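You operate a simulated robot arm through the tools that you are given. There is no shell and no other tool.

You are at the controls of a simulated robot arm. One attempt, no reset.

JOB
The tea is ready: empty the infuser, cover the teapot, pour a cup.
Fine: leaves into the orange tub, infuser onto the green dish; blue cup, about 100 ml, teapot by the handle and back. Set down upright: infuser.

It is judged by the outcome, as a careful person would: the job done as asked, and still so three seconds after it is handed in. It fails if anything else is knocked over, pushed out of place, dropped, spilled or broken. Lids that push on must go on centred and level and be pressed home; caps that screw on are set level and turned clockwise until they are tight.

ROBOT AND FRAMES
A 7-joint arm with a two-finger parallel gripper, fixed in place. Base frame: the origin is at the foot of the arm, x ahead of it, y to its left, z up; the work surface is at about z = 0.78. Readings come in m, rad, newtons and seconds.
With the tool pointing down near the work surface it reaches from about 0.2 to 0.74 m from the base axis. Its first joint turns from -2.897 to 2.897 rad. Payload 1.57 kg.
Tool frame: the origin (TCP) lies between the finger pads and is the grasp point; the fingertips stand 0.03 m ahead of it; z points along the fingers, y is the line along which they close. Largest opening 0.11 m; finger width 0.024, thickness 0.012; the body of the gripper, 0.048 by 0.112 m, starts 0.078 m behind the TCP.
Orientation is told as [roll, pitch, yaw] about the base's x, y, z axes, in that order, counted from this pose: with the fingers straight down and closing along the base's y, the tool's x points along the base's -x, its y along +y and its z along -z.

CONTROLS
- The arm moves only by the tool jog_arm. Its argument "targets" is a list of rows, each a list of 3 entries, a list of its own where there are three numbers: the shift along the tool's x, y, z in m, then the turn, a rotation vector about the tool's x, y, z in rad, then the opening, from 0 (shut) to 1 (fully open). In form: [[[x, y, z], [rx, ry, rz], grip], ...]. A call has 1 to 20 rows; each row shifts and turns the commanded pose from where the row before left it, along the tool's axes as they then stand. Each row takes 0.2 s and may step no farther than 0.05 m and 0.15 rad from the row before; otherwise, or with a gripper value out of range, the whole call is refused. A pose out of reach is approached as far as the arm can. The call stops where the force on the tool passes 40 N (or 10 N more than at its start, if that is more) or the arm is blocked; 0.2 s more then pass. Each finger travels about 0.045 m/s and halts on what it meets, pressing with about 37 N; the grip force reading is that of the motor and also rises with nothing between the fingers. The clock runs only during rows and for 0.2 s after the last one: add rows that do not move to give the fingers time. The reply holds the time, the measured pose of the TCP, the force on the tool along the base axes, the opening and the grip force, in the units named above and with some noise, with the torque about the TCP (base axes, N m) and any sound that the robot's microphone picked up, and new pictures: "pictures" is both (left out), scene, wrist or none.
- Cameras (640 x 400 px; columns grow to the right, rows downward): "scene" is fixed at [0.2197, -0.6497, 1.5456]; the picture's right is [0.94, 0.33, 0.00], its down [0.32, -0.91, -0.28] and it looks along [-0.09, 0.27, -0.96] (base axes); focal length 323 px, centre (320, 200). "wrist" rides on the gripper at [0.07, 0.016, -0.141] in the tool frame; the picture's right is [-0.23, 0.97, 0.00], its down [-0.86, -0.20, -0.48] and it looks along [-0.47, -0.11, 0.88] (tool axes); focal length 222 px, centre (320, 200). There is no depth. A picture from a camera that has moved, and an enlarged one, comes with that camera's place and axes in the base frame and with its lens.
- lift_body(by): slides the trunk up (or, below 0, down) by that many m; the arm rides with it, the base frame stays. It gives what a move gives, with no picture.
- inspect(camera, box): a new picture of the part [left, top, right, bottom] of that camera's present view, enlarged. It takes no simulated time.
- sign_off(): hands the job in; it is judged then, once.

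Nothing tells you positions but the pictures and the camera data. Unless the task says otherwise, let go and move clear before handing in.

The tools are called after "Request:" as a command line: name --argument value ..., lists and objects as JSON in quotes. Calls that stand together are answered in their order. jog_arm: Moves the arm, as the interface text tells. Its arguments: {"type":"object","properties":{"targets":{"type":"array"},"pictures":{"type":"string","enum":["both","scene","wrist","none"]}},"required":["targets"]} The other tools are called the same way: lift_body (by) slides the trunk up or down; inspect (camera, box) takes an enlarged picture of a part of a camera's view; sign_off () hands the job in.

At the start:

```text
t: 0.0
eef_pos: [0.2556, -0.3806, 1.1761]
tool_rot: [0.001, 0.0, -0.001]
ft_force: [0.5, 0.2, 0.6]
torque: [0.01, 0.0, -0.01]
finger_gap: 0.1099
finger_force: 0.0
trunk travel left (down, up): [-0.525, 0.065]
```

scene: 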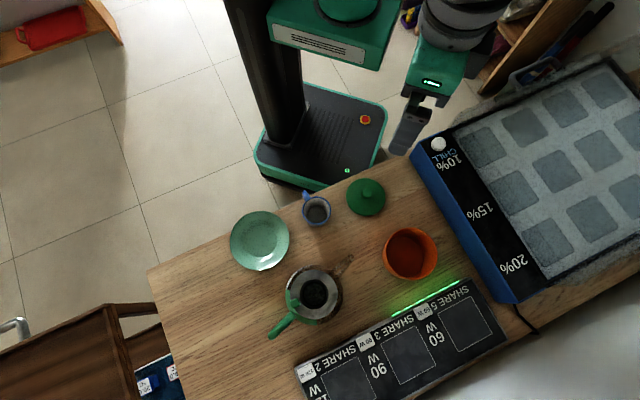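
wrist: 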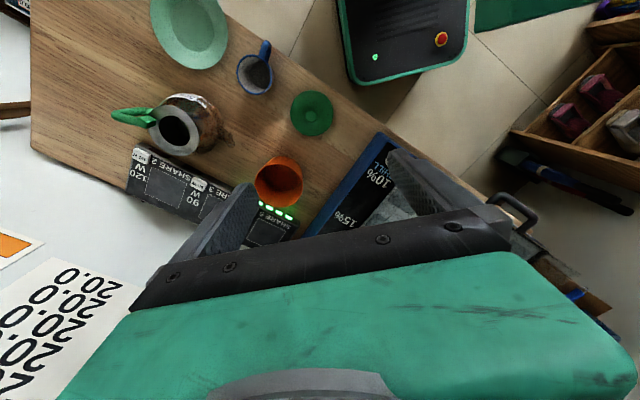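

I see a tabletop with a teapot (green handle, open top with the infuser probably inside), a blue cup, a green knobbed lid, an orange tub and a pale green dish. I'll start with enlarged views to locate everything precisely.

Request:
inspect --camera "scene" --box '[220, 160, 460, 360]'

Request:
inspect --camera "scene" --box '[255, 250, 365, 350]'

Request:
inspect --camera "wrist" --box '[100, 0, 360, 220]'

Request:
inspect --camera "scene" --box '[290, 170, 400, 240]'

```text
2.00 times, centred on (340, 260) of scene
camera zoom: at [0.2197, -0.6497, 1.5456], right [0.94, 0.33, 0.0], down [0.32, -0.91, -0.28], along [-0.09, 0.27, -0.96], focal length 645 px, centre (280, 80)
```

zoom: 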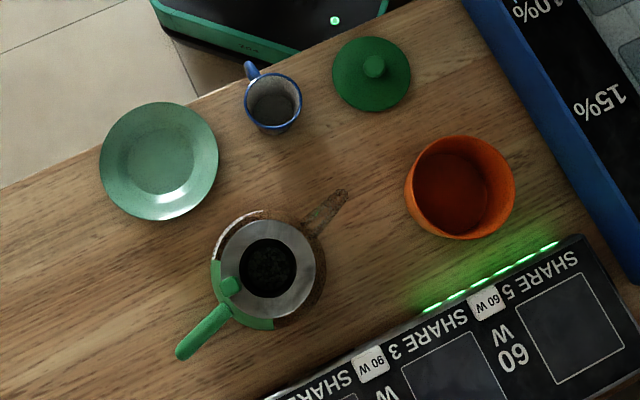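

```text
4.00 times, centred on (310, 300) of scene
camera zoom: at [0.2197, -0.6497, 1.5456], right [0.94, 0.33, 0.0], down [0.32, -0.91, -0.28], along [-0.09, 0.27, -0.96], focal length 1290 px, centre (360, -200)
```

zoom: 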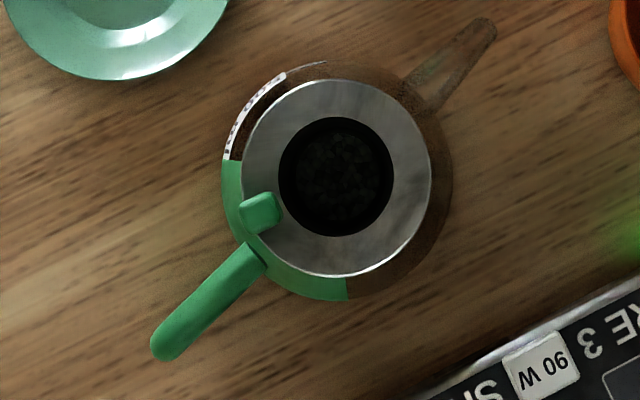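

```text
1.82 times, centred on (230, 110) of wrist
camera zoom: at [0.187, -0.3637, 1.3163], right [0.23, 0.97, 0.0], down [0.86, -0.2, 0.48], along [0.47, -0.11, -0.88], focal length 404 px, centre (484, 364)
```

zoom: 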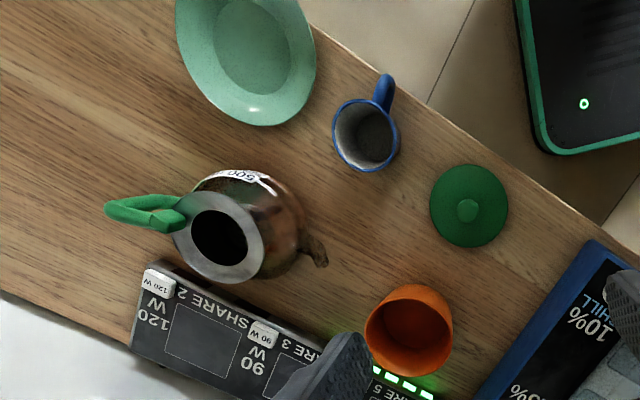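

```text
5.71 times, centred on (345, 205) of scene
camera zoom: at [0.2197, -0.6497, 1.5456], right [0.94, 0.33, 0.0], down [0.32, -0.91, -0.28], along [-0.09, 0.27, -0.96], focal length 1843 px, centre (177, 171)
```

zoom: 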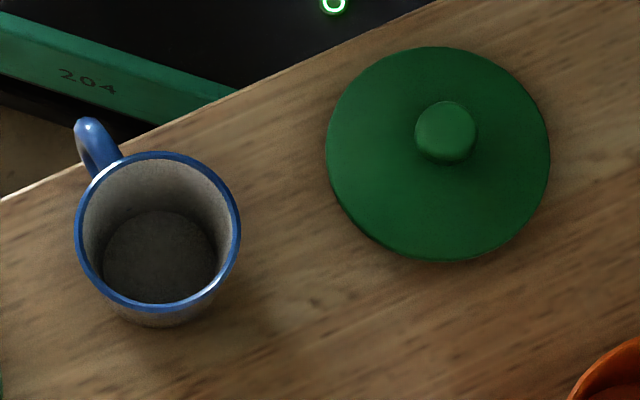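

The teapot sits almost directly beneath the scene camera, with a steel flanged infuser in its mouth and a green tab that may belong to it. I'll enlarge the teapot further from both cameras.

Request:
inspect --camera "wrist" --box '[100, 70, 250, 170]'

Request:
inspect --camera "scene" --box '[280, 265, 345, 325]'

Request:
inspect --camera "wrist" --box '[220, 20, 350, 140]'

Request:
inspect --camera "wrist" --box '[120, 90, 190, 145]'

```text
4.00 times, centred on (175, 120) of wrist
camera zoom: at [0.187, -0.3637, 1.3163], right [0.23, 0.97, 0.0], down [0.86, -0.2, 0.48], along [0.47, -0.11, -0.88], focal length 888 px, centre (900, 520)
```

zoom: 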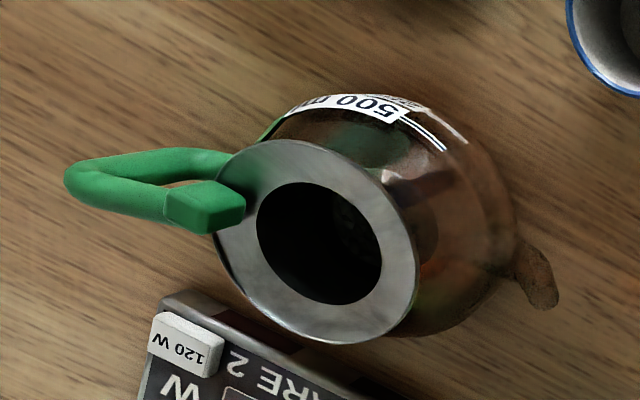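

```text
6.67 times, centred on (312, 295) of scene
camera zoom: at [0.2197, -0.6497, 1.5456], right [0.94, 0.33, 0.0], down [0.32, -0.91, -0.28], along [-0.09, 0.27, -0.96], focal length 2151 px, centre (370, -433)
```

zoom: 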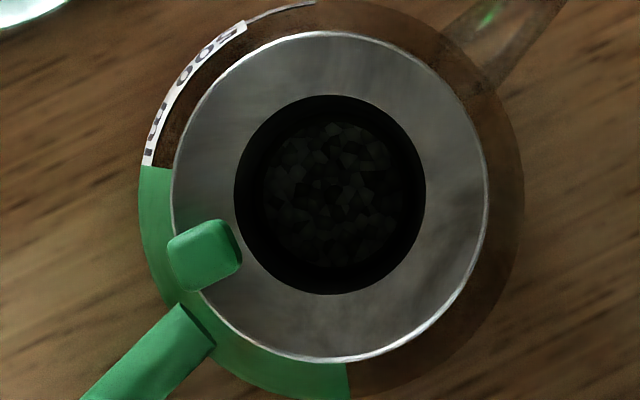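

```text
3.33 times, centred on (285, 80) of wrist
camera zoom: at [0.187, -0.3637, 1.3163], right [0.23, 0.97, 0.0], down [0.86, -0.2, 0.48], along [0.47, -0.11, -0.88], focal length 740 px, centre (437, 600)
```

zoom: 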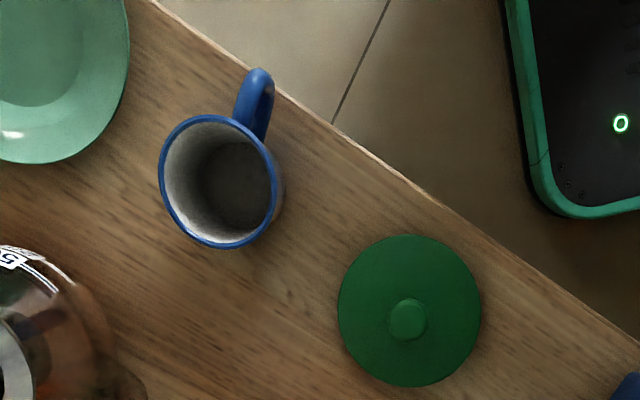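

```text
7.27 times, centred on (155, 118) of wrist
camera zoom: at [0.187, -0.3637, 1.3163], right [0.23, 0.97, 0.0], down [0.86, -0.2, 0.48], along [0.47, -0.11, -0.88], focal length 1615 px, centre (1520, 800)
```

zoom: 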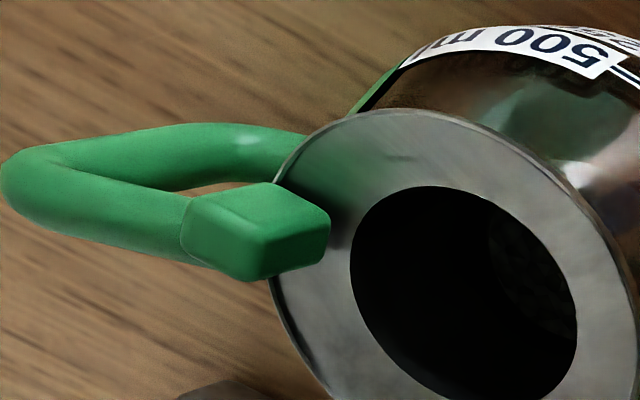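

The green block is a grip tab standing on the infuser's flange at about (0.18, -0.68, 0.89). The teapot's mouth is near (0.209, -0.654), with the handle toward -y and the spout toward the cup. Before touching anything I'll rehearse in free air, checking how far the wrist can spin about the tool axis.

Request:
jog_arm --targets '[[[0, 0, 0], [0, 0, 0.15], 1], [[0, 0, 0], [0, 0, 0.15], 1], [[0, 0, 0], [0, 0, 0.15], 1], [[0, 0, 0], [0, 0, 0.15], 1], [[0, 0, 0], [0, 0, 0.15], 1], [[0, 0, 0], [0, 0, 0.15], 1], [[0, 0, 0], [0, 0, 0.15], 1], [[0, 0, 0], [0, 0, 0.15], 1], [[0, 0, 0], [0, 0, 0.15], 1], [[0, 0, 0], [0, 0, 0.15], 1], [[0, 0, 0], [0, 0, 0.15], 1], [[0, 0, 0], [0, 0, 0.15], 1]]' --pictures "both"

```text
t: 2.6
eef_pos: [0.2555, -0.3812, 1.1759]
tool_rot: [0.0, 0.0, -1.801]
ft_force: [0.3, -0.3, 0.3]
torque: [0.0, 0.02, 0.0]
finger_gap: 0.1098
finger_force: 0.1
trunk travel left (down, up): [-0.525, 0.065]
camera wrist: at [0.2888, -0.316, 1.3163], right [0.9, -0.44, 0.0], down [-0.39, -0.79, 0.48], along [-0.21, -0.43, -0.88], focal length 222 px, centre (320, 200)
```

scene: 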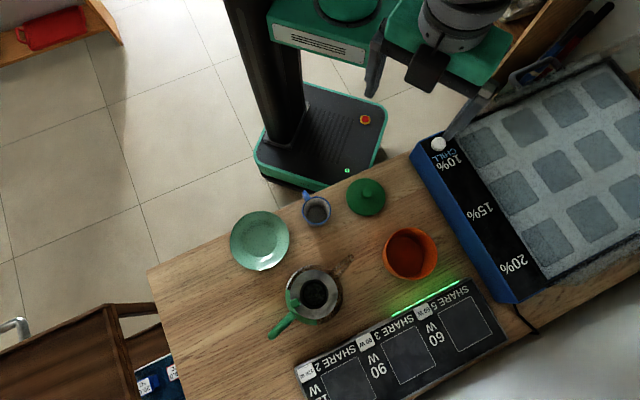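
wrist: 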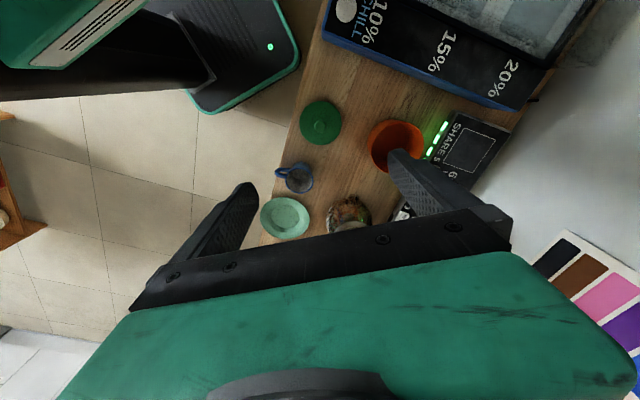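

The spin reaches a yaw of -1.8 rad without trouble. I'll keep going to find its limit.

Request:
jog_arm --targets '[[[0, 0, 0], [0, 0, 0.15], 1], [[0, 0, 0], [0, 0, 0.15], 1], [[0, 0, 0], [0, 0, 0.15], 1], [[0, 0, 0], [0, 0, 0.15], 1], [[0, 0, 0], [0, 0, 0.15], 1], [[0, 0, 0], [0, 0, 0.15], 1], [[0, 0, 0], [0, 0, 0.15], 1], [[0, 0, 0], [0, 0, 0.15], 1], [[0, 0, 0], [0, 0, 0.15], 1], [[0, 0, 0], [0, 0, 0.15], 1], [[0, 0, 0], [0, 0, 0.15], 1], [[0, 0, 0], [0, 0, 0.15], 1]]' --pictures "wrist"

```text
t: 5.2
eef_pos: [0.2556, -0.3804, 1.176]
tool_rot: [-0.001, 0.0, 2.683]
ft_force: [-0.2, 0.7, 0.7]
torque: [-0.01, -0.01, 0.02]
finger_gap: 0.1103
finger_force: 0.1
trunk travel left (down, up): [-0.525, 0.065]
camera wrist: at [0.3121, -0.426, 1.3163], right [-0.64, -0.77, 0.0], down [-0.68, 0.56, 0.48], along [-0.37, 0.3, -0.88], focal length 222 px, centre (320, 200)
```

wrist: 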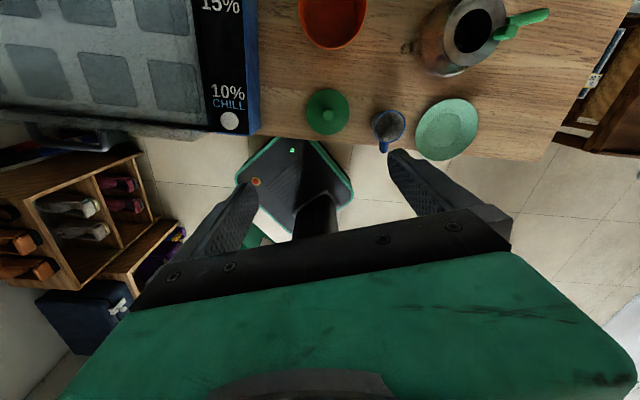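

The wrist spins at least 3.6 rad, which gives the half-turn needed for tipping. The teapot is visible from a new side here, so I'll enlarge it.

Request:
inspect --camera "wrist" --box '[395, 0, 555, 100]'

Request:
inspect --camera "wrist" --box '[290, 0, 490, 165]'

```text
4.00 times, centred on (475, 50) of wrist
camera zoom: at [0.3121, -0.426, 1.3163], right [-0.64, -0.77, 0.0], down [-0.68, 0.56, 0.48], along [-0.37, 0.3, -0.88], focal length 888 px, centre (-300, 800)
```

zoom: 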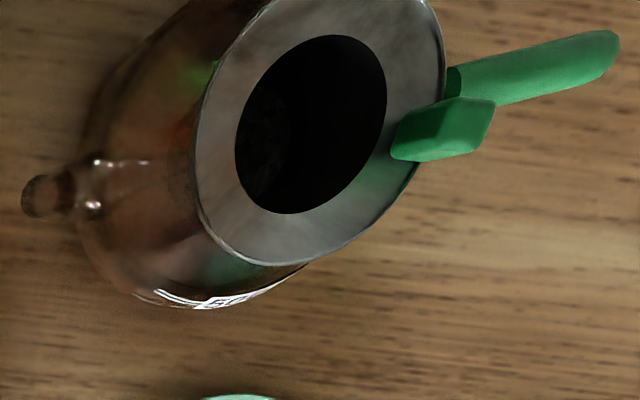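

```text
2.42 times, centred on (390, 82) of wrist
camera zoom: at [0.3121, -0.426, 1.3163], right [-0.64, -0.77, 0.0], down [-0.68, 0.56, 0.48], along [-0.37, 0.3, -0.88], focal length 538 px, centre (150, 485)
```

zoom: 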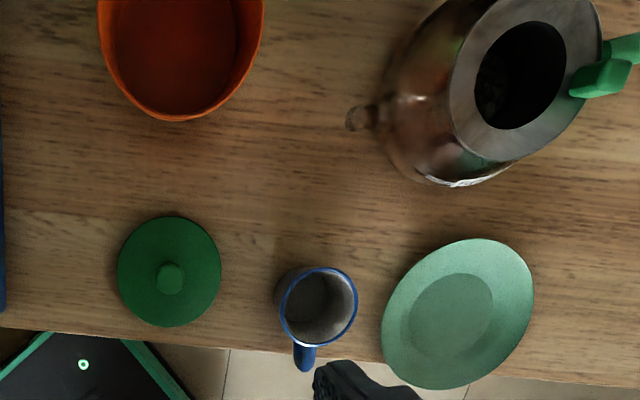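

The tub, lid, cup and dish positions agree with my estimates. Now I'll swing over the pot at a safe height and pitch the tool outward with the camera on top, to look at the tab closely and test that pose.

Request:
jog_arm --targets '[[[0, 0, 0], [0, 0, 0.12], 1], [[0, 0, 0], [0, 0, 0.12], 1], [[0, 0, 0], [0, 0, 0.12], 1], [[0.0205, 0.0318, 0.0127], [0, 0, 0], 1], [[0.0205, 0.0318, 0.0127], [0, 0, 0], 1], [[0.0205, 0.0318, 0.0127], [0, 0, 0], 1], [[0.0205, 0.0318, 0.0127], [0, 0, 0], 1], [[0.0205, 0.0318, 0.0127], [0, 0, 0], 1], [[0.0205, 0.0318, 0.0127], [0, 0, 0], 1], [[0, 0, 0], [0, 0.1455, 0], 1], [[0, 0, 0], [0, 0.1455, 0], 1], [[0, 0, 0], [0, 0.1455, 0], 1], [[0, 0, 0], [0, 0.1455, 0], 1], [[0, 0, 0], [0, 0.1455, 0], 1], [[0, 0, 0], [0, 0.1455, 0], 1]]' --pictures "both"

```text
t: 8.4
eef_pos: [0.2002, -0.5999, 1.1009]
tool_rot: [0.0, 0.877, 2.325]
ft_force: [0.8, 0.3, 0.1]
torque: [0.02, -0.03, 0.01]
finger_gap: 0.1101
finger_force: 0.0
trunk travel left (down, up): [-0.525, 0.065]
camera wrist: at [0.1459, -0.5641, 1.2429], right [-0.81, -0.56, -0.17], down [-0.48, 0.8, -0.35], along [0.34, -0.2, -0.92], focal length 222 px, centre (320, 200)
```

scene: 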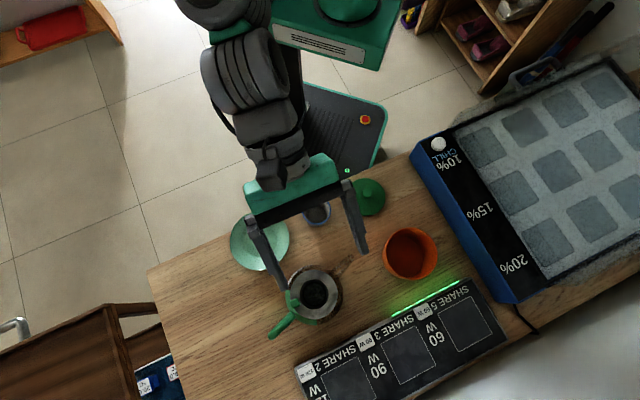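
wrist: 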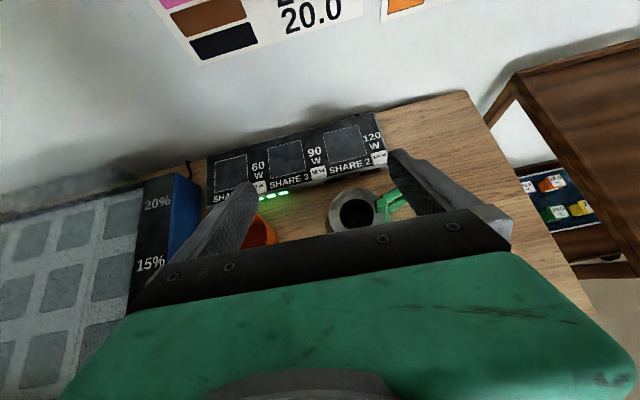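

The pose was reached exactly. I'll enlarge the pot from here to measure the tab more precisely.

Request:
inspect --camera "wrist" --box '[315, 175, 425, 245]'

Request:
inspect --camera "scene" --box '[240, 200, 380, 350]'

```text
5.71 times, centred on (370, 210) of wrist
camera zoom: at [0.1459, -0.5641, 1.2429], right [-0.81, -0.56, -0.17], down [-0.48, 0.8, -0.35], along [0.34, -0.2, -0.92], focal length 1269 px, centre (34, 143)
```

zoom: 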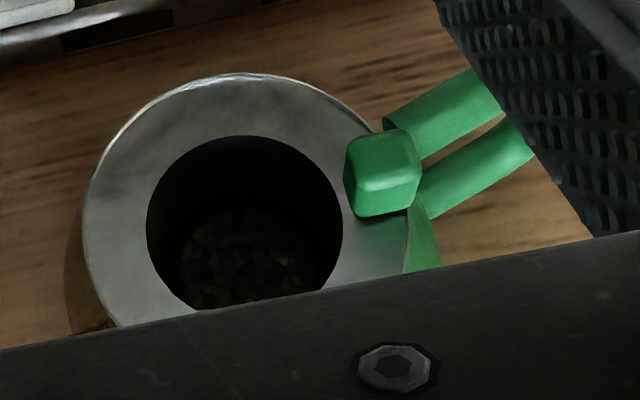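

```text
2.67 times, centred on (310, 275) of scene
camera zoom: at [0.2197, -0.6497, 1.5456], right [0.94, 0.33, 0.0], down [0.32, -0.91, -0.28], along [-0.09, 0.27, -0.96], focal length 860 px, centre (347, 0)
```

zoom: 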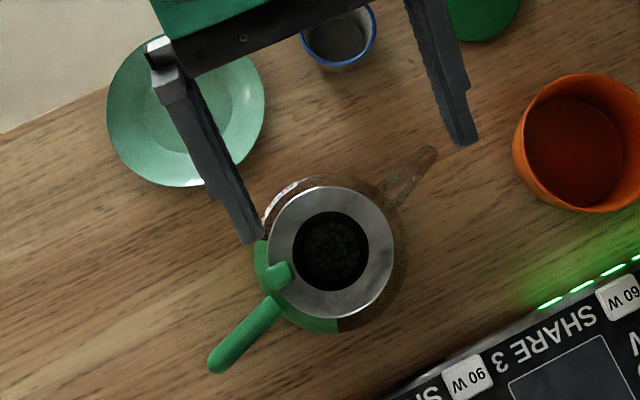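

I take the tab top to be at z≈0.90, the flange at z≈0.873 and the handle top at z≈0.87. Next I'll move to a pre-grasp point about 5 cm above the tab with the fingers partly open.

Request:
jog_arm --targets '[[[-0.0179, 0.0142, 0.0241], [0, 0, 0], 0.5], [[-0.0179, 0.0142, 0.0241], [0, 0, 0], 0.5], [[-0.0179, 0.0142, 0.0241], [0, 0, 0], 0.5], [[-0.0179, 0.0142, 0.0241], [0, 0, 0], 0.5], [[-0.0179, 0.0142, 0.0241], [0, 0, 0], 0.5], [[0, 0, 0], [0, 0, 0], 0.5], [[0, 0, 0], [0, 0, 0], 0.5]]' --pictures "both"

Request:
inspect --camera "wrist" --box '[250, 140, 410, 240]'

Request:
inspect --camera "scene" --box '[265, 250, 345, 310]'

```text
t: 10.0
eef_pos: [0.1714, -0.674, 0.9571]
tool_rot: [-0.001, 0.875, 2.326]
ft_force: [0.6, 0.1, -0.2]
torque: [0.01, 0.02, 0.0]
finger_gap: 0.0552
finger_force: 0.1
trunk travel left (down, up): [-0.525, 0.065]
camera wrist: at [0.1173, -0.6389, 1.0997], right [-0.81, -0.56, -0.17], down [-0.48, 0.8, -0.35], along [0.34, -0.2, -0.92], focal length 222 px, centre (320, 200)
```

scene: 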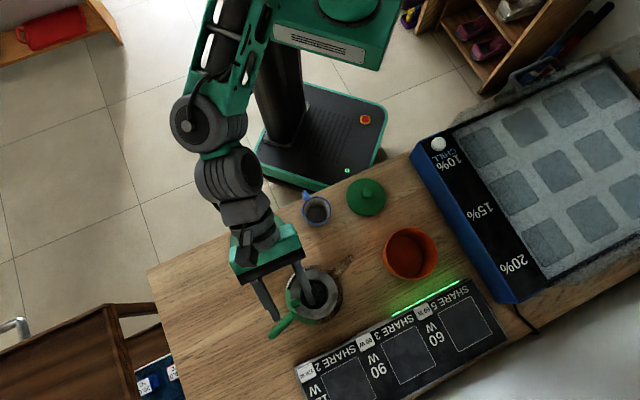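
wrist: 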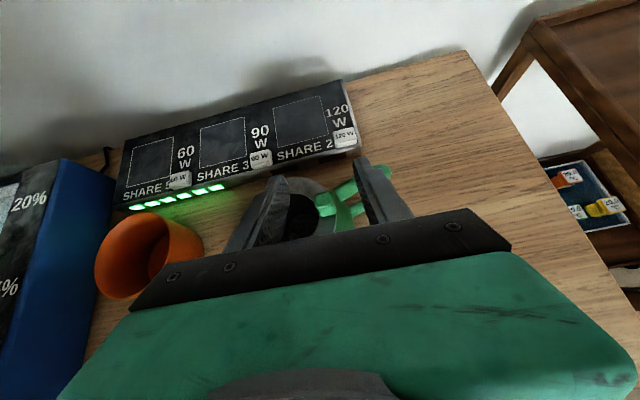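

```text
4.00 times, centred on (330, 190) of wrist
camera zoom: at [0.1173, -0.6389, 1.0997], right [-0.81, -0.56, -0.17], down [-0.48, 0.8, -0.35], along [0.34, -0.2, -0.92], focal length 888 px, centre (280, 240)
```

zoom: 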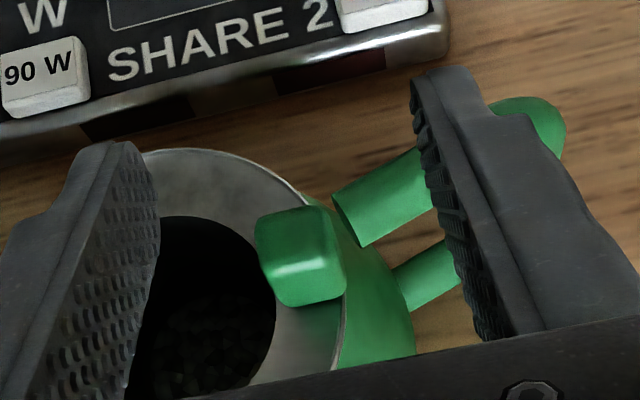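

```text
6.67 times, centred on (305, 280) of scene
camera zoom: at [0.2197, -0.6497, 1.5456], right [0.94, 0.33, 0.0], down [0.32, -0.91, -0.28], along [-0.09, 0.27, -0.96], focal length 2151 px, centre (420, -333)
```

zoom: 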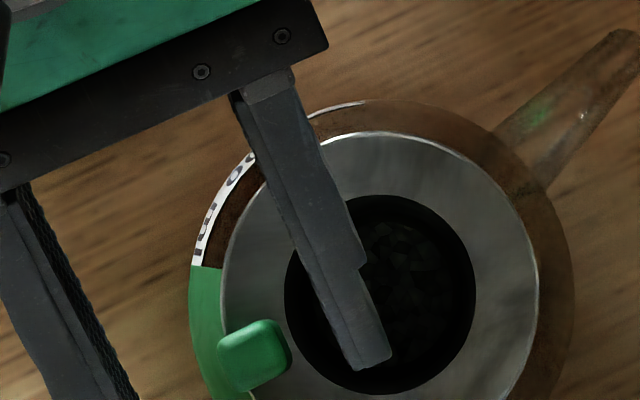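

From this view I place the tab's top at z≈0.917, centred near (0.181, -0.681). I'll lower straight down so the fingers straddle it, staying just above the flange, and check before closing.

Request:
jog_arm --targets '[[[-0.0083, -0.0006, 0.0089], [0, 0, 0], 0.45], [[-0.0083, -0.0006, 0.0089], [0, 0, 0], 0.45], [[-0.0083, -0.0006, 0.0088], [0, 0, 0], 0.45], [[-0.0084, -0.0006, 0.0088], [0, 0, 0], 0.45], [[0, 0, 0], [0, 0, 0], 0.45]]' --pictures "both"

Request:
inspect --camera "wrist" --box '[250, 140, 410, 240]'

Request:
inspect --camera "scene" --box '[265, 250, 345, 310]'

```text
t: 11.2
eef_pos: [0.1776, -0.6792, 0.9152]
tool_rot: [0.013, 0.888, 2.333]
ft_force: [-2.7, 4.9, 37.9]
torque: [0.37, -1.06, 0.18]
finger_gap: 0.0501
finger_force: 0.3
trunk travel left (down, up): [-0.525, 0.065]
camera wrist: at [0.1231, -0.641, 1.0576], right [-0.81, -0.56, -0.17], down [-0.48, 0.8, -0.36], along [0.34, -0.21, -0.92], focal length 222 px, centre (320, 200)
```

scene: 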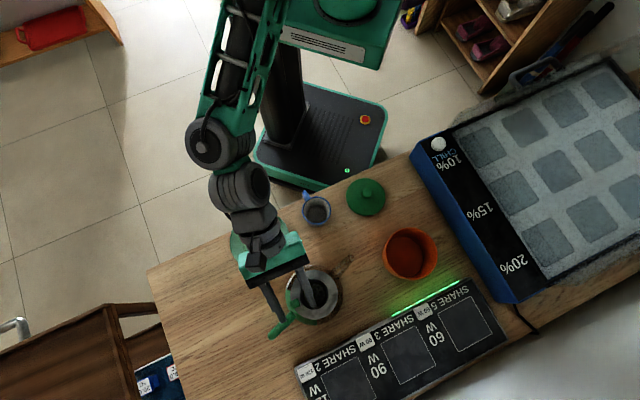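
wrist: 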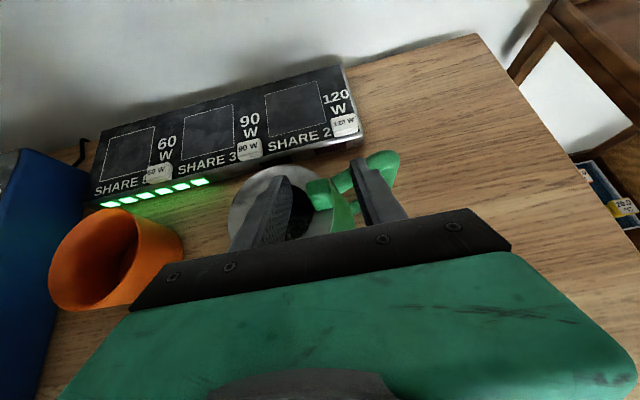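

```text
4.00 times, centred on (330, 190) of wrist
camera zoom: at [0.1231, -0.641, 1.0576], right [-0.81, -0.56, -0.17], down [-0.48, 0.8, -0.36], along [0.34, -0.21, -0.92], focal length 888 px, centre (280, 240)
```

zoom: 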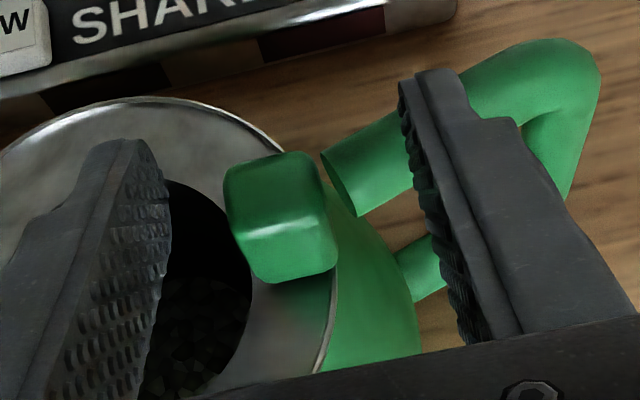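

```text
6.67 times, centred on (305, 280) of scene
camera zoom: at [0.2197, -0.6497, 1.5456], right [0.94, 0.33, 0.0], down [0.32, -0.91, -0.28], along [-0.09, 0.27, -0.96], focal length 2151 px, centre (420, -333)
```

zoom: 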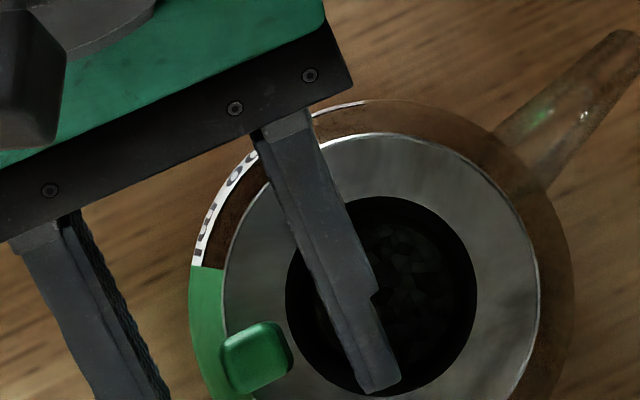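

The inner fingertip touched down on the flange area (about 38 N), so the flange lies a bit higher than I thought, near z≈0.883. Nothing has shifted in the pictures; I'll back off about a centimetre and check the reading.

Request:
jog_arm --targets '[[[0.0077, 0, -0.0064], [0, 0, 0], 0.45], [[0, 0, 0], [0, 0, 0], 0.45]]' --pictures "none"

Request:
inspect --camera "wrist" --box '[250, 140, 410, 240]'

Request:
inspect --camera "scene" --box '[270, 260, 350, 330]'

```text
t: 11.8
eef_pos: [0.1768, -0.6772, 0.9162]
tool_rot: [-0.002, 0.873, 2.323]
ft_force: [0.9, -4.1, 15.5]
torque: [-0.01, -0.52, -0.12]
finger_gap: 0.0481
finger_force: 0.1
trunk travel left (down, up): [-0.525, 0.065]
```

```text
4.00 times, centred on (330, 190) of wrist
camera zoom: at [0.1239, -0.6415, 1.0587], right [-0.81, -0.56, -0.17], down [-0.48, 0.81, -0.35], along [0.33, -0.2, -0.92], focal length 888 px, centre (280, 240)
```

zoom: 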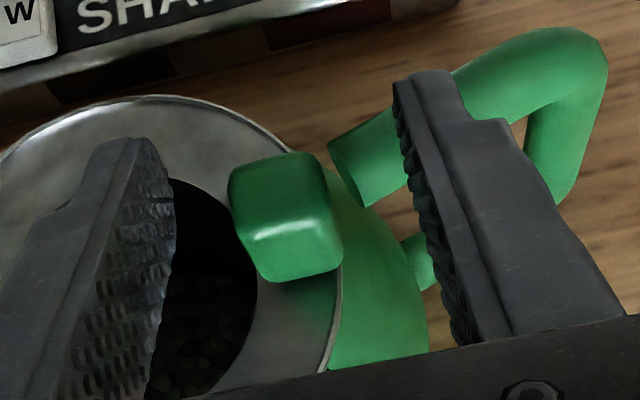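

```text
5.71 times, centred on (310, 295) of scene
camera zoom: at [0.2197, -0.6497, 1.5456], right [0.94, 0.33, 0.0], down [0.32, -0.91, -0.28], along [-0.09, 0.27, -0.96], focal length 1843 px, centre (377, -343)
```

zoom: 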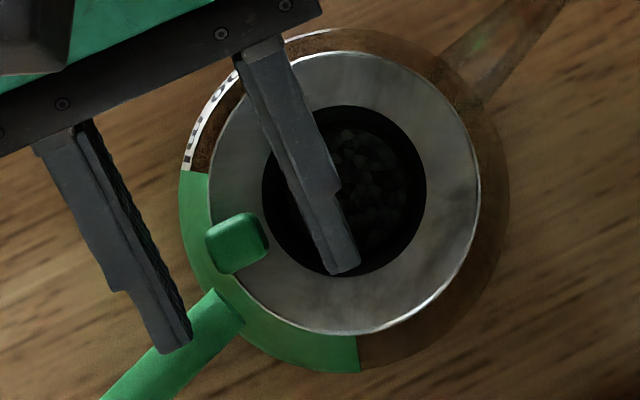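

The inner tip is still lightly touching, and the tab is centred between the fingers to within about 1 mm. I'll rise another 6 mm, shift back slightly, and then close on the tab.

Request:
jog_arm --targets '[[[0.0008, 0, -0.0085], [0, 0, 0], 0.45], [[0, 0, 0], [0, 0, 0], 0.45]]' --pictures "none"

```text
t: 12.4
eef_pos: [0.1742, -0.6717, 0.9212]
tool_rot: [-0.003, 0.87, 2.321]
ft_force: [0.0, -0.1, 0.3]
torque: [0.0, -0.04, 0.0]
finger_gap: 0.0495
finger_force: 0.1
trunk travel left (down, up): [-0.525, 0.065]
```

The tool is free of contact now, with the tab about 12 mm ahead of the TCP between the finger pads. Closing gently.

Request:
jog_arm --targets '[[[0, 0, 0], [0, 0, 0], 0.3], [[0, 0, 0], [0, 0, 0], 0.2], [[0, 0, 0], [0, 0, 0], 0.1], [[0, 0, 0], [0, 0, 0], 0.0], [[0, 0, 0], [0, 0, 0], 0.0], [[0, 0, 0], [0, 0, 0], 0.0]]' --pictures "both"

Request:
inspect --camera "wrist" --box '[250, 140, 410, 240]'

Request:
inspect --camera "scene" --box '[270, 260, 350, 330]'

```text
t: 13.8
eef_pos: [0.1731, -0.6722, 0.9225]
tool_rot: [0.001, 0.873, 2.324]
ft_force: [-0.5, 1.7, -0.3]
torque: [0.02, -0.01, 0.0]
finger_gap: 0.0169
finger_force: 31.9
trunk travel left (down, up): [-0.525, 0.065]
camera wrist: at [0.1196, -0.638, 1.0649], right [-0.81, -0.56, -0.17], down [-0.48, 0.8, -0.35], along [0.34, -0.2, -0.92], focal length 222 px, centre (320, 200)
```

scene: 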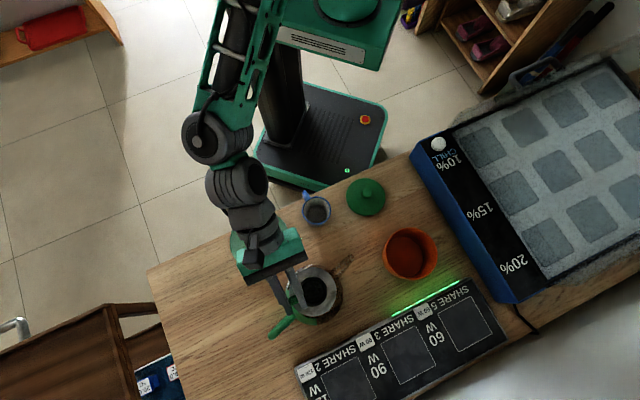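
wrist: 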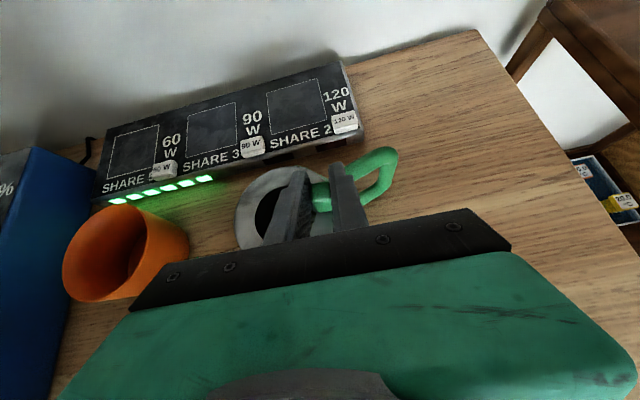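

```text
4.00 times, centred on (330, 190) of wrist
camera zoom: at [0.1196, -0.638, 1.0649], right [-0.81, -0.56, -0.17], down [-0.48, 0.8, -0.35], along [0.34, -0.2, -0.92], focal length 888 px, centre (280, 240)
```

zoom: 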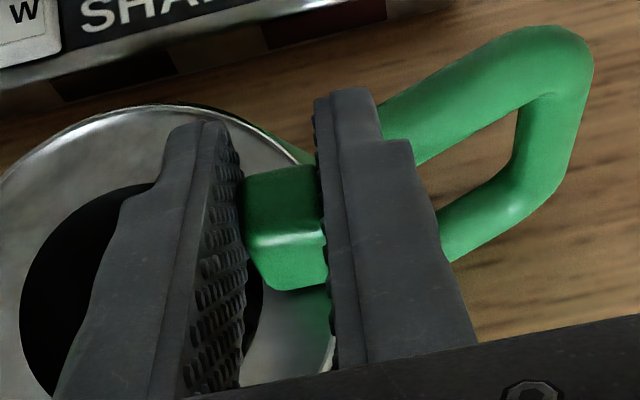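

```text
5.71 times, centred on (310, 295) of scene
camera zoom: at [0.2197, -0.6497, 1.5456], right [0.94, 0.33, 0.0], down [0.32, -0.91, -0.28], along [-0.09, 0.27, -0.96], focal length 1843 px, centre (377, -343)
```

zoom: 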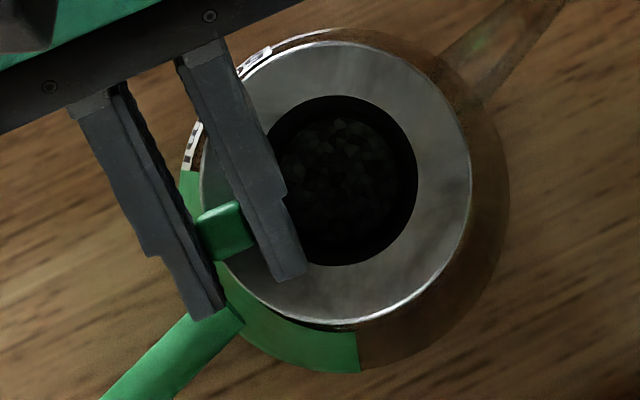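

The tab is held (gap 17 mm, 32 N). The infuser only nudged a few millimetres in the mouth, and the pot hasn't moved. I'll lift straight up slowly.

Request:
jog_arm --targets '[[[0.0038, 0, -0.0032], [0, 0, 0], 0], [[0.0038, 0, -0.0032], [0, 0, 0], 0], [[0.0038, 0, -0.0032], [0, 0, 0], 0], [[0.0038, 0, -0.0032], [0, 0, 0], 0], [[0.0038, 0, -0.0032], [0, 0, 0], 0], [[0.0038, 0, -0.0032], [0, 0, 0], 0]]' --pictures "both"

Request:
inspect --camera "scene" --box '[270, 260, 350, 330]'

```text
t: 15.2
eef_pos: [0.1741, -0.6724, 0.9524]
tool_rot: [0.0, 0.873, 2.322]
ft_force: [0.1, -0.4, -0.8]
torque: [-0.04, 0.0, 0.04]
finger_gap: 0.017
finger_force: 32.3
trunk travel left (down, up): [-0.525, 0.065]
camera wrist: at [0.1202, -0.6373, 1.0948], right [-0.81, -0.56, -0.17], down [-0.48, 0.8, -0.35], along [0.34, -0.2, -0.92], focal length 222 px, centre (320, 200)
```

scene: 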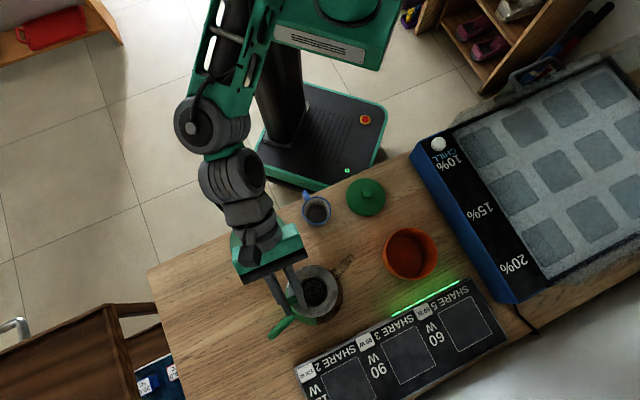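
wrist: 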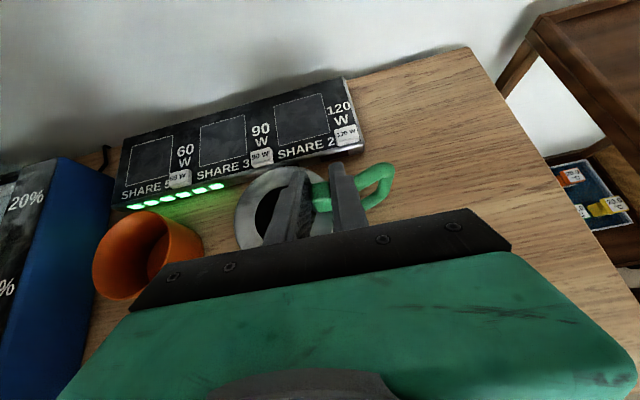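

```text
5.71 times, centred on (310, 295) of scene
camera zoom: at [0.2197, -0.6497, 1.5456], right [0.94, 0.33, 0.0], down [0.32, -0.91, -0.28], along [-0.09, 0.27, -0.96], focal length 1843 px, centre (377, -343)
```

zoom: 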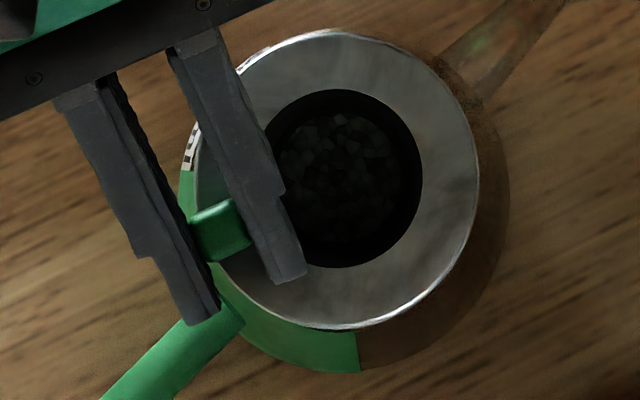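

The infuser is coming up cleanly with the gripper. I'll keep lifting until the basket clears the rim.

Request:
jog_arm --targets '[[[0.0058, 0, -0.0048], [0, 0, 0], 0], [[0.0058, 0, -0.0048], [0, 0, 0], 0], [[0.0058, 0, -0.0048], [0, 0, 0], 0], [[0.0058, 0, -0.0048], [0, 0, 0], 0], [[0.0058, 0, -0.0048], [0, 0, 0], 0], [[0.0058, 0, -0.0048], [0, 0, 0], 0], [[0.0058, 0, -0.0048], [0, 0, 0], 0], [[0.0058, 0, -0.0048], [0, 0, 0], 0], [[0.0058, 0, -0.0048], [0, 0, 0], 0], [[0.0058, 0, -0.0048], [0, 0, 0], 0], [[0.0058, 0, -0.0048], [0, 0, 0], 0], [[0.0058, 0, -0.0048], [0, 0, 0], 0]]' --pictures "both"

Request:
inspect --camera "scene" --box '[270, 260, 350, 330]'

Request:
inspect --camera "wrist" --box '[220, 140, 420, 240]'

```text
t: 17.8
eef_pos: [0.1738, -0.6729, 1.0416]
tool_rot: [-0.002, 0.872, 2.322]
ft_force: [0.2, 0.7, -0.7]
torque: [-0.02, 0.03, 0.0]
finger_gap: 0.0171
finger_force: 32.2
trunk travel left (down, up): [-0.525, 0.065]
camera wrist: at [0.1205, -0.6379, 1.1851], right [-0.81, -0.56, -0.17], down [-0.48, 0.8, -0.35], along [0.34, -0.2, -0.92], focal length 222 px, centre (320, 200)
```

scene: 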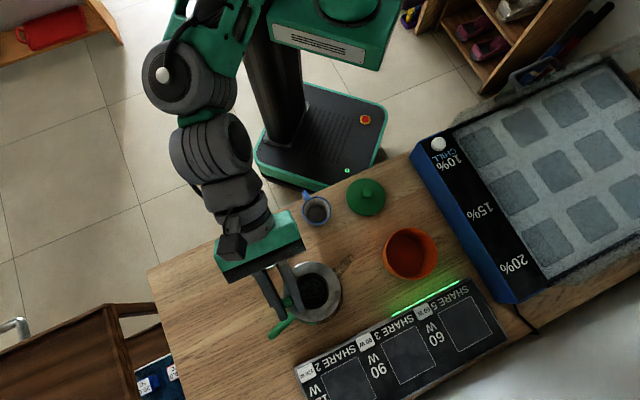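
wrist: 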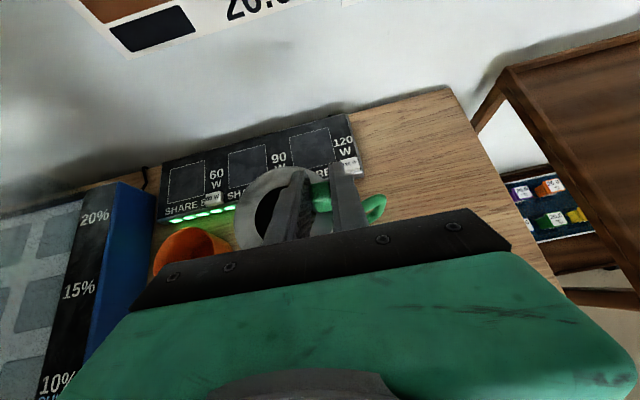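

```text
5.71 times, centred on (310, 295) of scene
camera zoom: at [0.2197, -0.6497, 1.5456], right [0.94, 0.33, 0.0], down [0.32, -0.91, -0.28], along [-0.09, 0.27, -0.96], focal length 1843 px, centre (377, -343)
```

zoom: 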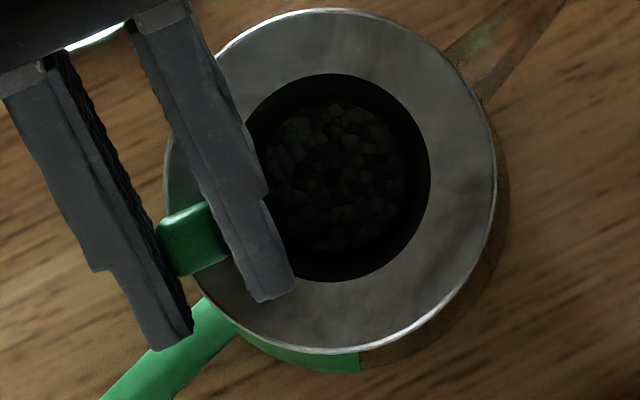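

```text
3.20 times, centred on (320, 190) of wrist
camera zoom: at [0.1205, -0.6379, 1.1851], right [-0.81, -0.56, -0.17], down [-0.48, 0.8, -0.35], along [0.34, -0.2, -0.92], focal length 711 px, centre (320, 232)
```

zoom: 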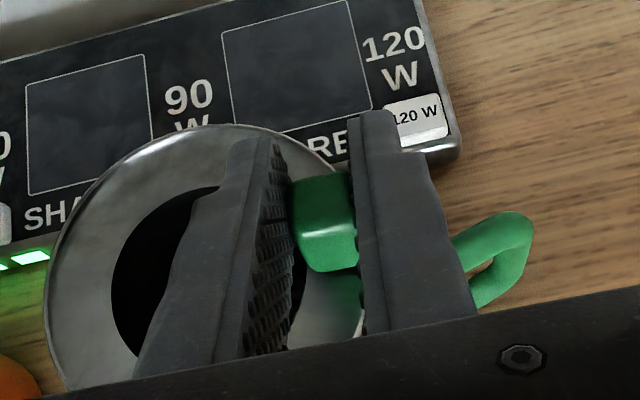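

The infuser is about 12 cm up and level, with the leaves visible inside. I'll raise it a little more and pause over the pot so it can drip back in.

Request:
jog_arm --targets '[[[0.0077, 0, -0.0064], [0, 0, 0], 0], [[0.0077, 0, -0.0064], [0, 0, 0], 0], [[0.0077, 0, -0.0064], [0, 0, 0], 0], [[0, 0, 0], [0, 0, 0], 0], [[0, 0, 0], [0, 0, 0], 0], [[0, 0, 0], [0, 0, 0], 0], [[0, 0, 0], [0, 0, 0], 0], [[0, 0, 0], [0, 0, 0], 0], [[0, 0, 0], [0, 0, 0], 0], [[0, 0, 0], [0, 0, 0], 0], [[0, 0, 0], [0, 0, 0], 0], [[0, 0, 0], [0, 0, 0], 0], [[0, 0, 0], [0, 0, 0], 0], [[0, 0, 0], [0, 0, 0], 0], [[0, 0, 0], [0, 0, 0], 0], [[0, 0, 0], [0, 0, 0], 0], [[0, 0, 0], [0, 0, 0], 0], [[0, 0, 0], [0, 0, 0], 0], [[0, 0, 0], [0, 0, 0], 0], [[0, 0, 0], [0, 0, 0], 0]]' --pictures "scene"

Request:
inspect --camera "scene" --box '[370, 210, 450, 290]'

Request:
inspect --camera "scene" --box '[260, 250, 360, 340]'

```text
t: 22.0
eef_pos: [0.1737, -0.6743, 1.0731]
tool_rot: [0.001, 0.873, 2.325]
ft_force: [-0.7, -0.2, -0.6]
torque: [-0.01, 0.0, 0.01]
finger_gap: 0.017
finger_force: 32.5
trunk travel left (down, up): [-0.525, 0.065]
```

scene: 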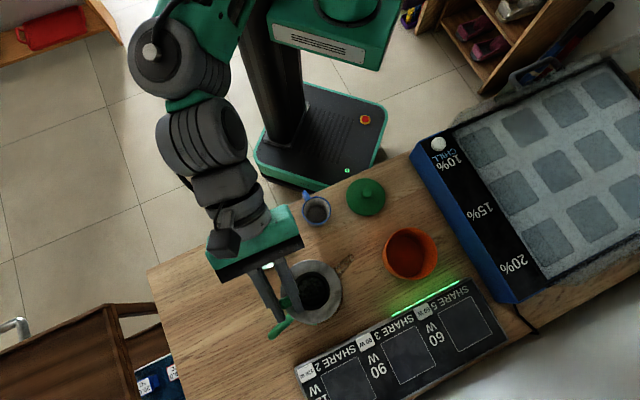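

```text
5.00 times, centred on (410, 250) of scene
camera zoom: at [0.2197, -0.6497, 1.5456], right [0.94, 0.33, 0.0], down [0.32, -0.91, -0.28], along [-0.09, 0.27, -0.96], focal length 1613 px, centre (-130, -50)
```

zoom: 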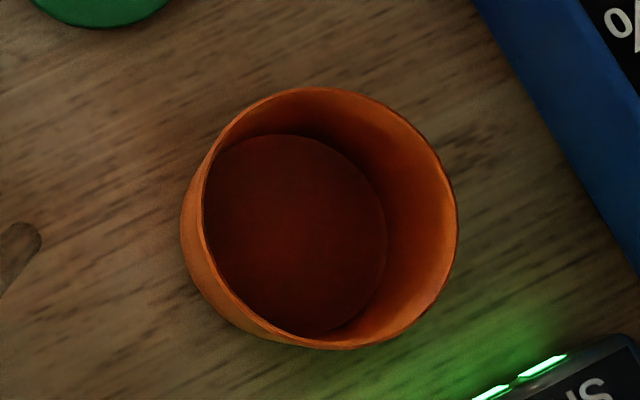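

```text
4.44 times, centred on (310, 295) of scene
camera zoom: at [0.2197, -0.6497, 1.5456], right [0.94, 0.33, 0.0], down [0.32, -0.91, -0.28], along [-0.09, 0.27, -0.96], focal length 1434 px, centre (364, -222)
```

zoom: 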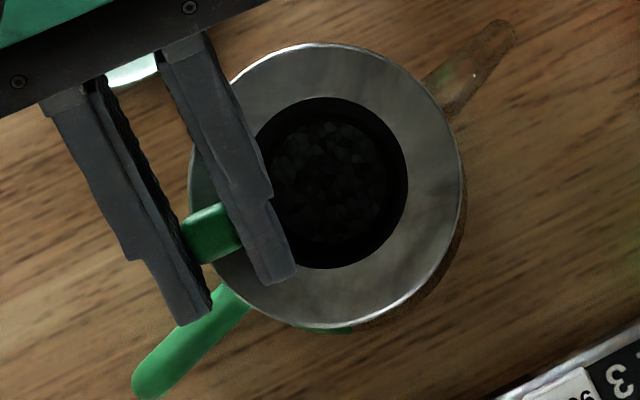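

The tub is empty, centred near (0.380, -0.505) with its rim at z≈0.84. I'll carry the infuser upright until its basket is above the tub.

Request:
jog_arm --targets '[[[-0.0007, -0.01905, 0.0018], [0, 0, 0], 0], [[-0.0007, -0.01905, 0.0018], [0, 0, 0], 0], [[-0.0007, -0.01905, 0.0018], [0, 0, 0], 0], [[-0.0007, -0.01905, 0.0018], [0, 0, 0], 0], [[-0.0007, -0.01905, 0.0018], [0, 0, 0], 0], [[-0.0007, -0.01905, 0.0018], [0, 0, 0], 0], [[-0.0007, -0.01905, 0.0018], [0, 0, 0], 0], [[-0.0007, -0.01905, 0.0018], [0, 0, 0], 0], [[-0.0007, -0.01905, 0.0018], [0, 0, 0], 0], [[-0.0007, -0.01905, 0.0018], [0, 0, 0], 0], [[-0.0007, -0.01905, 0.0018], [0, 0, 0], 0], [[-0.0007, -0.01905, 0.0018], [0, 0, 0], 0], [[0, 0, 0], [0, 0, 0], 0]]' --pictures "both"

Request:
inspect --camera "scene" --box '[340, 190, 480, 300]'

Request:
inspect --camera "scene" --box '[260, 250, 360, 340]'

```text
t: 24.8
eef_pos: [0.3504, -0.5254, 1.0514]
tool_rot: [0.0, 0.874, 2.325]
ft_force: [0.0, 0.4, -1.2]
torque: [-0.02, 0.01, 0.03]
finger_gap: 0.0171
finger_force: 32.1
trunk travel left (down, up): [-0.525, 0.065]
camera wrist: at [0.2961, -0.4898, 1.1945], right [-0.81, -0.56, -0.17], down [-0.48, 0.8, -0.35], along [0.34, -0.2, -0.92], focal length 222 px, centre (320, 200)
```

scene: 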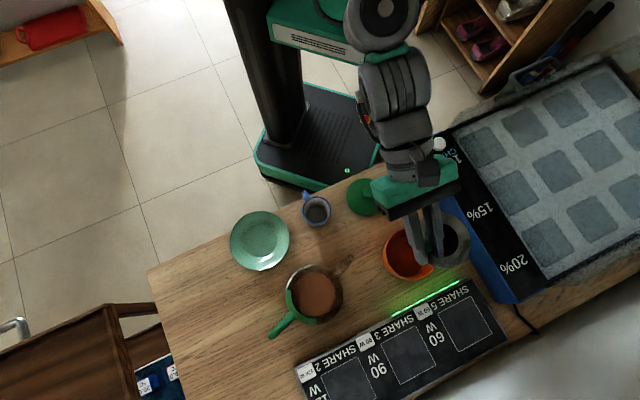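
wrist: 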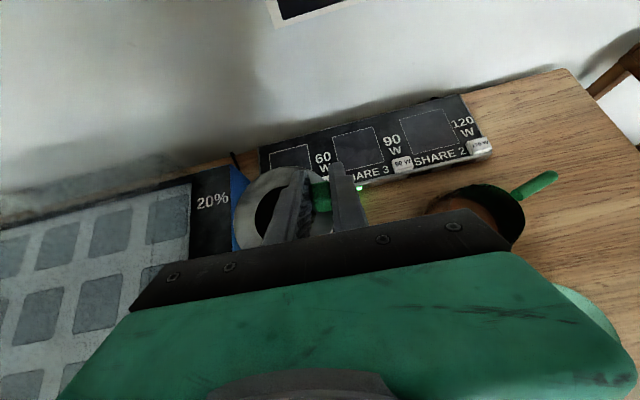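

```text
3.64 times, centred on (410, 245) of scene
camera zoom: at [0.2197, -0.6497, 1.5456], right [0.94, 0.33, 0.0], down [0.32, -0.91, -0.28], along [-0.09, 0.27, -0.96], focal length 1173 px, centre (-7, 36)
```

zoom: 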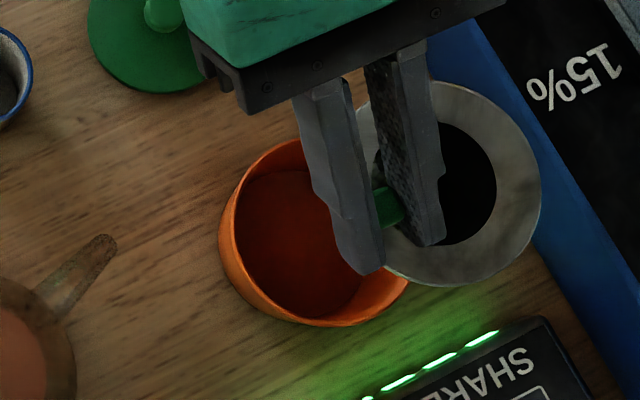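

```text
4.44 times, centred on (310, 295) of scene
camera zoom: at [0.2197, -0.6497, 1.5456], right [0.94, 0.33, 0.0], down [0.32, -0.91, -0.28], along [-0.09, 0.27, -0.96], focal length 1434 px, centre (364, -222)
```

zoom: 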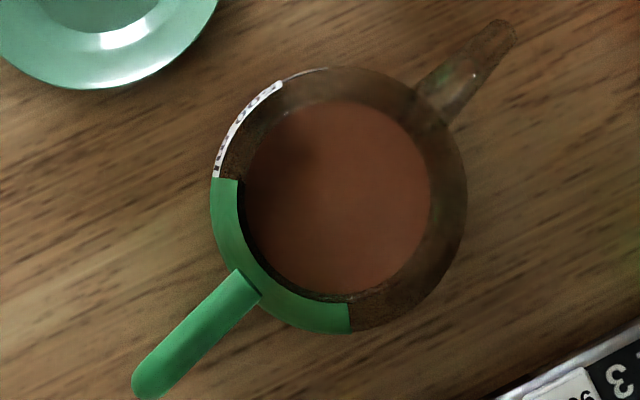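

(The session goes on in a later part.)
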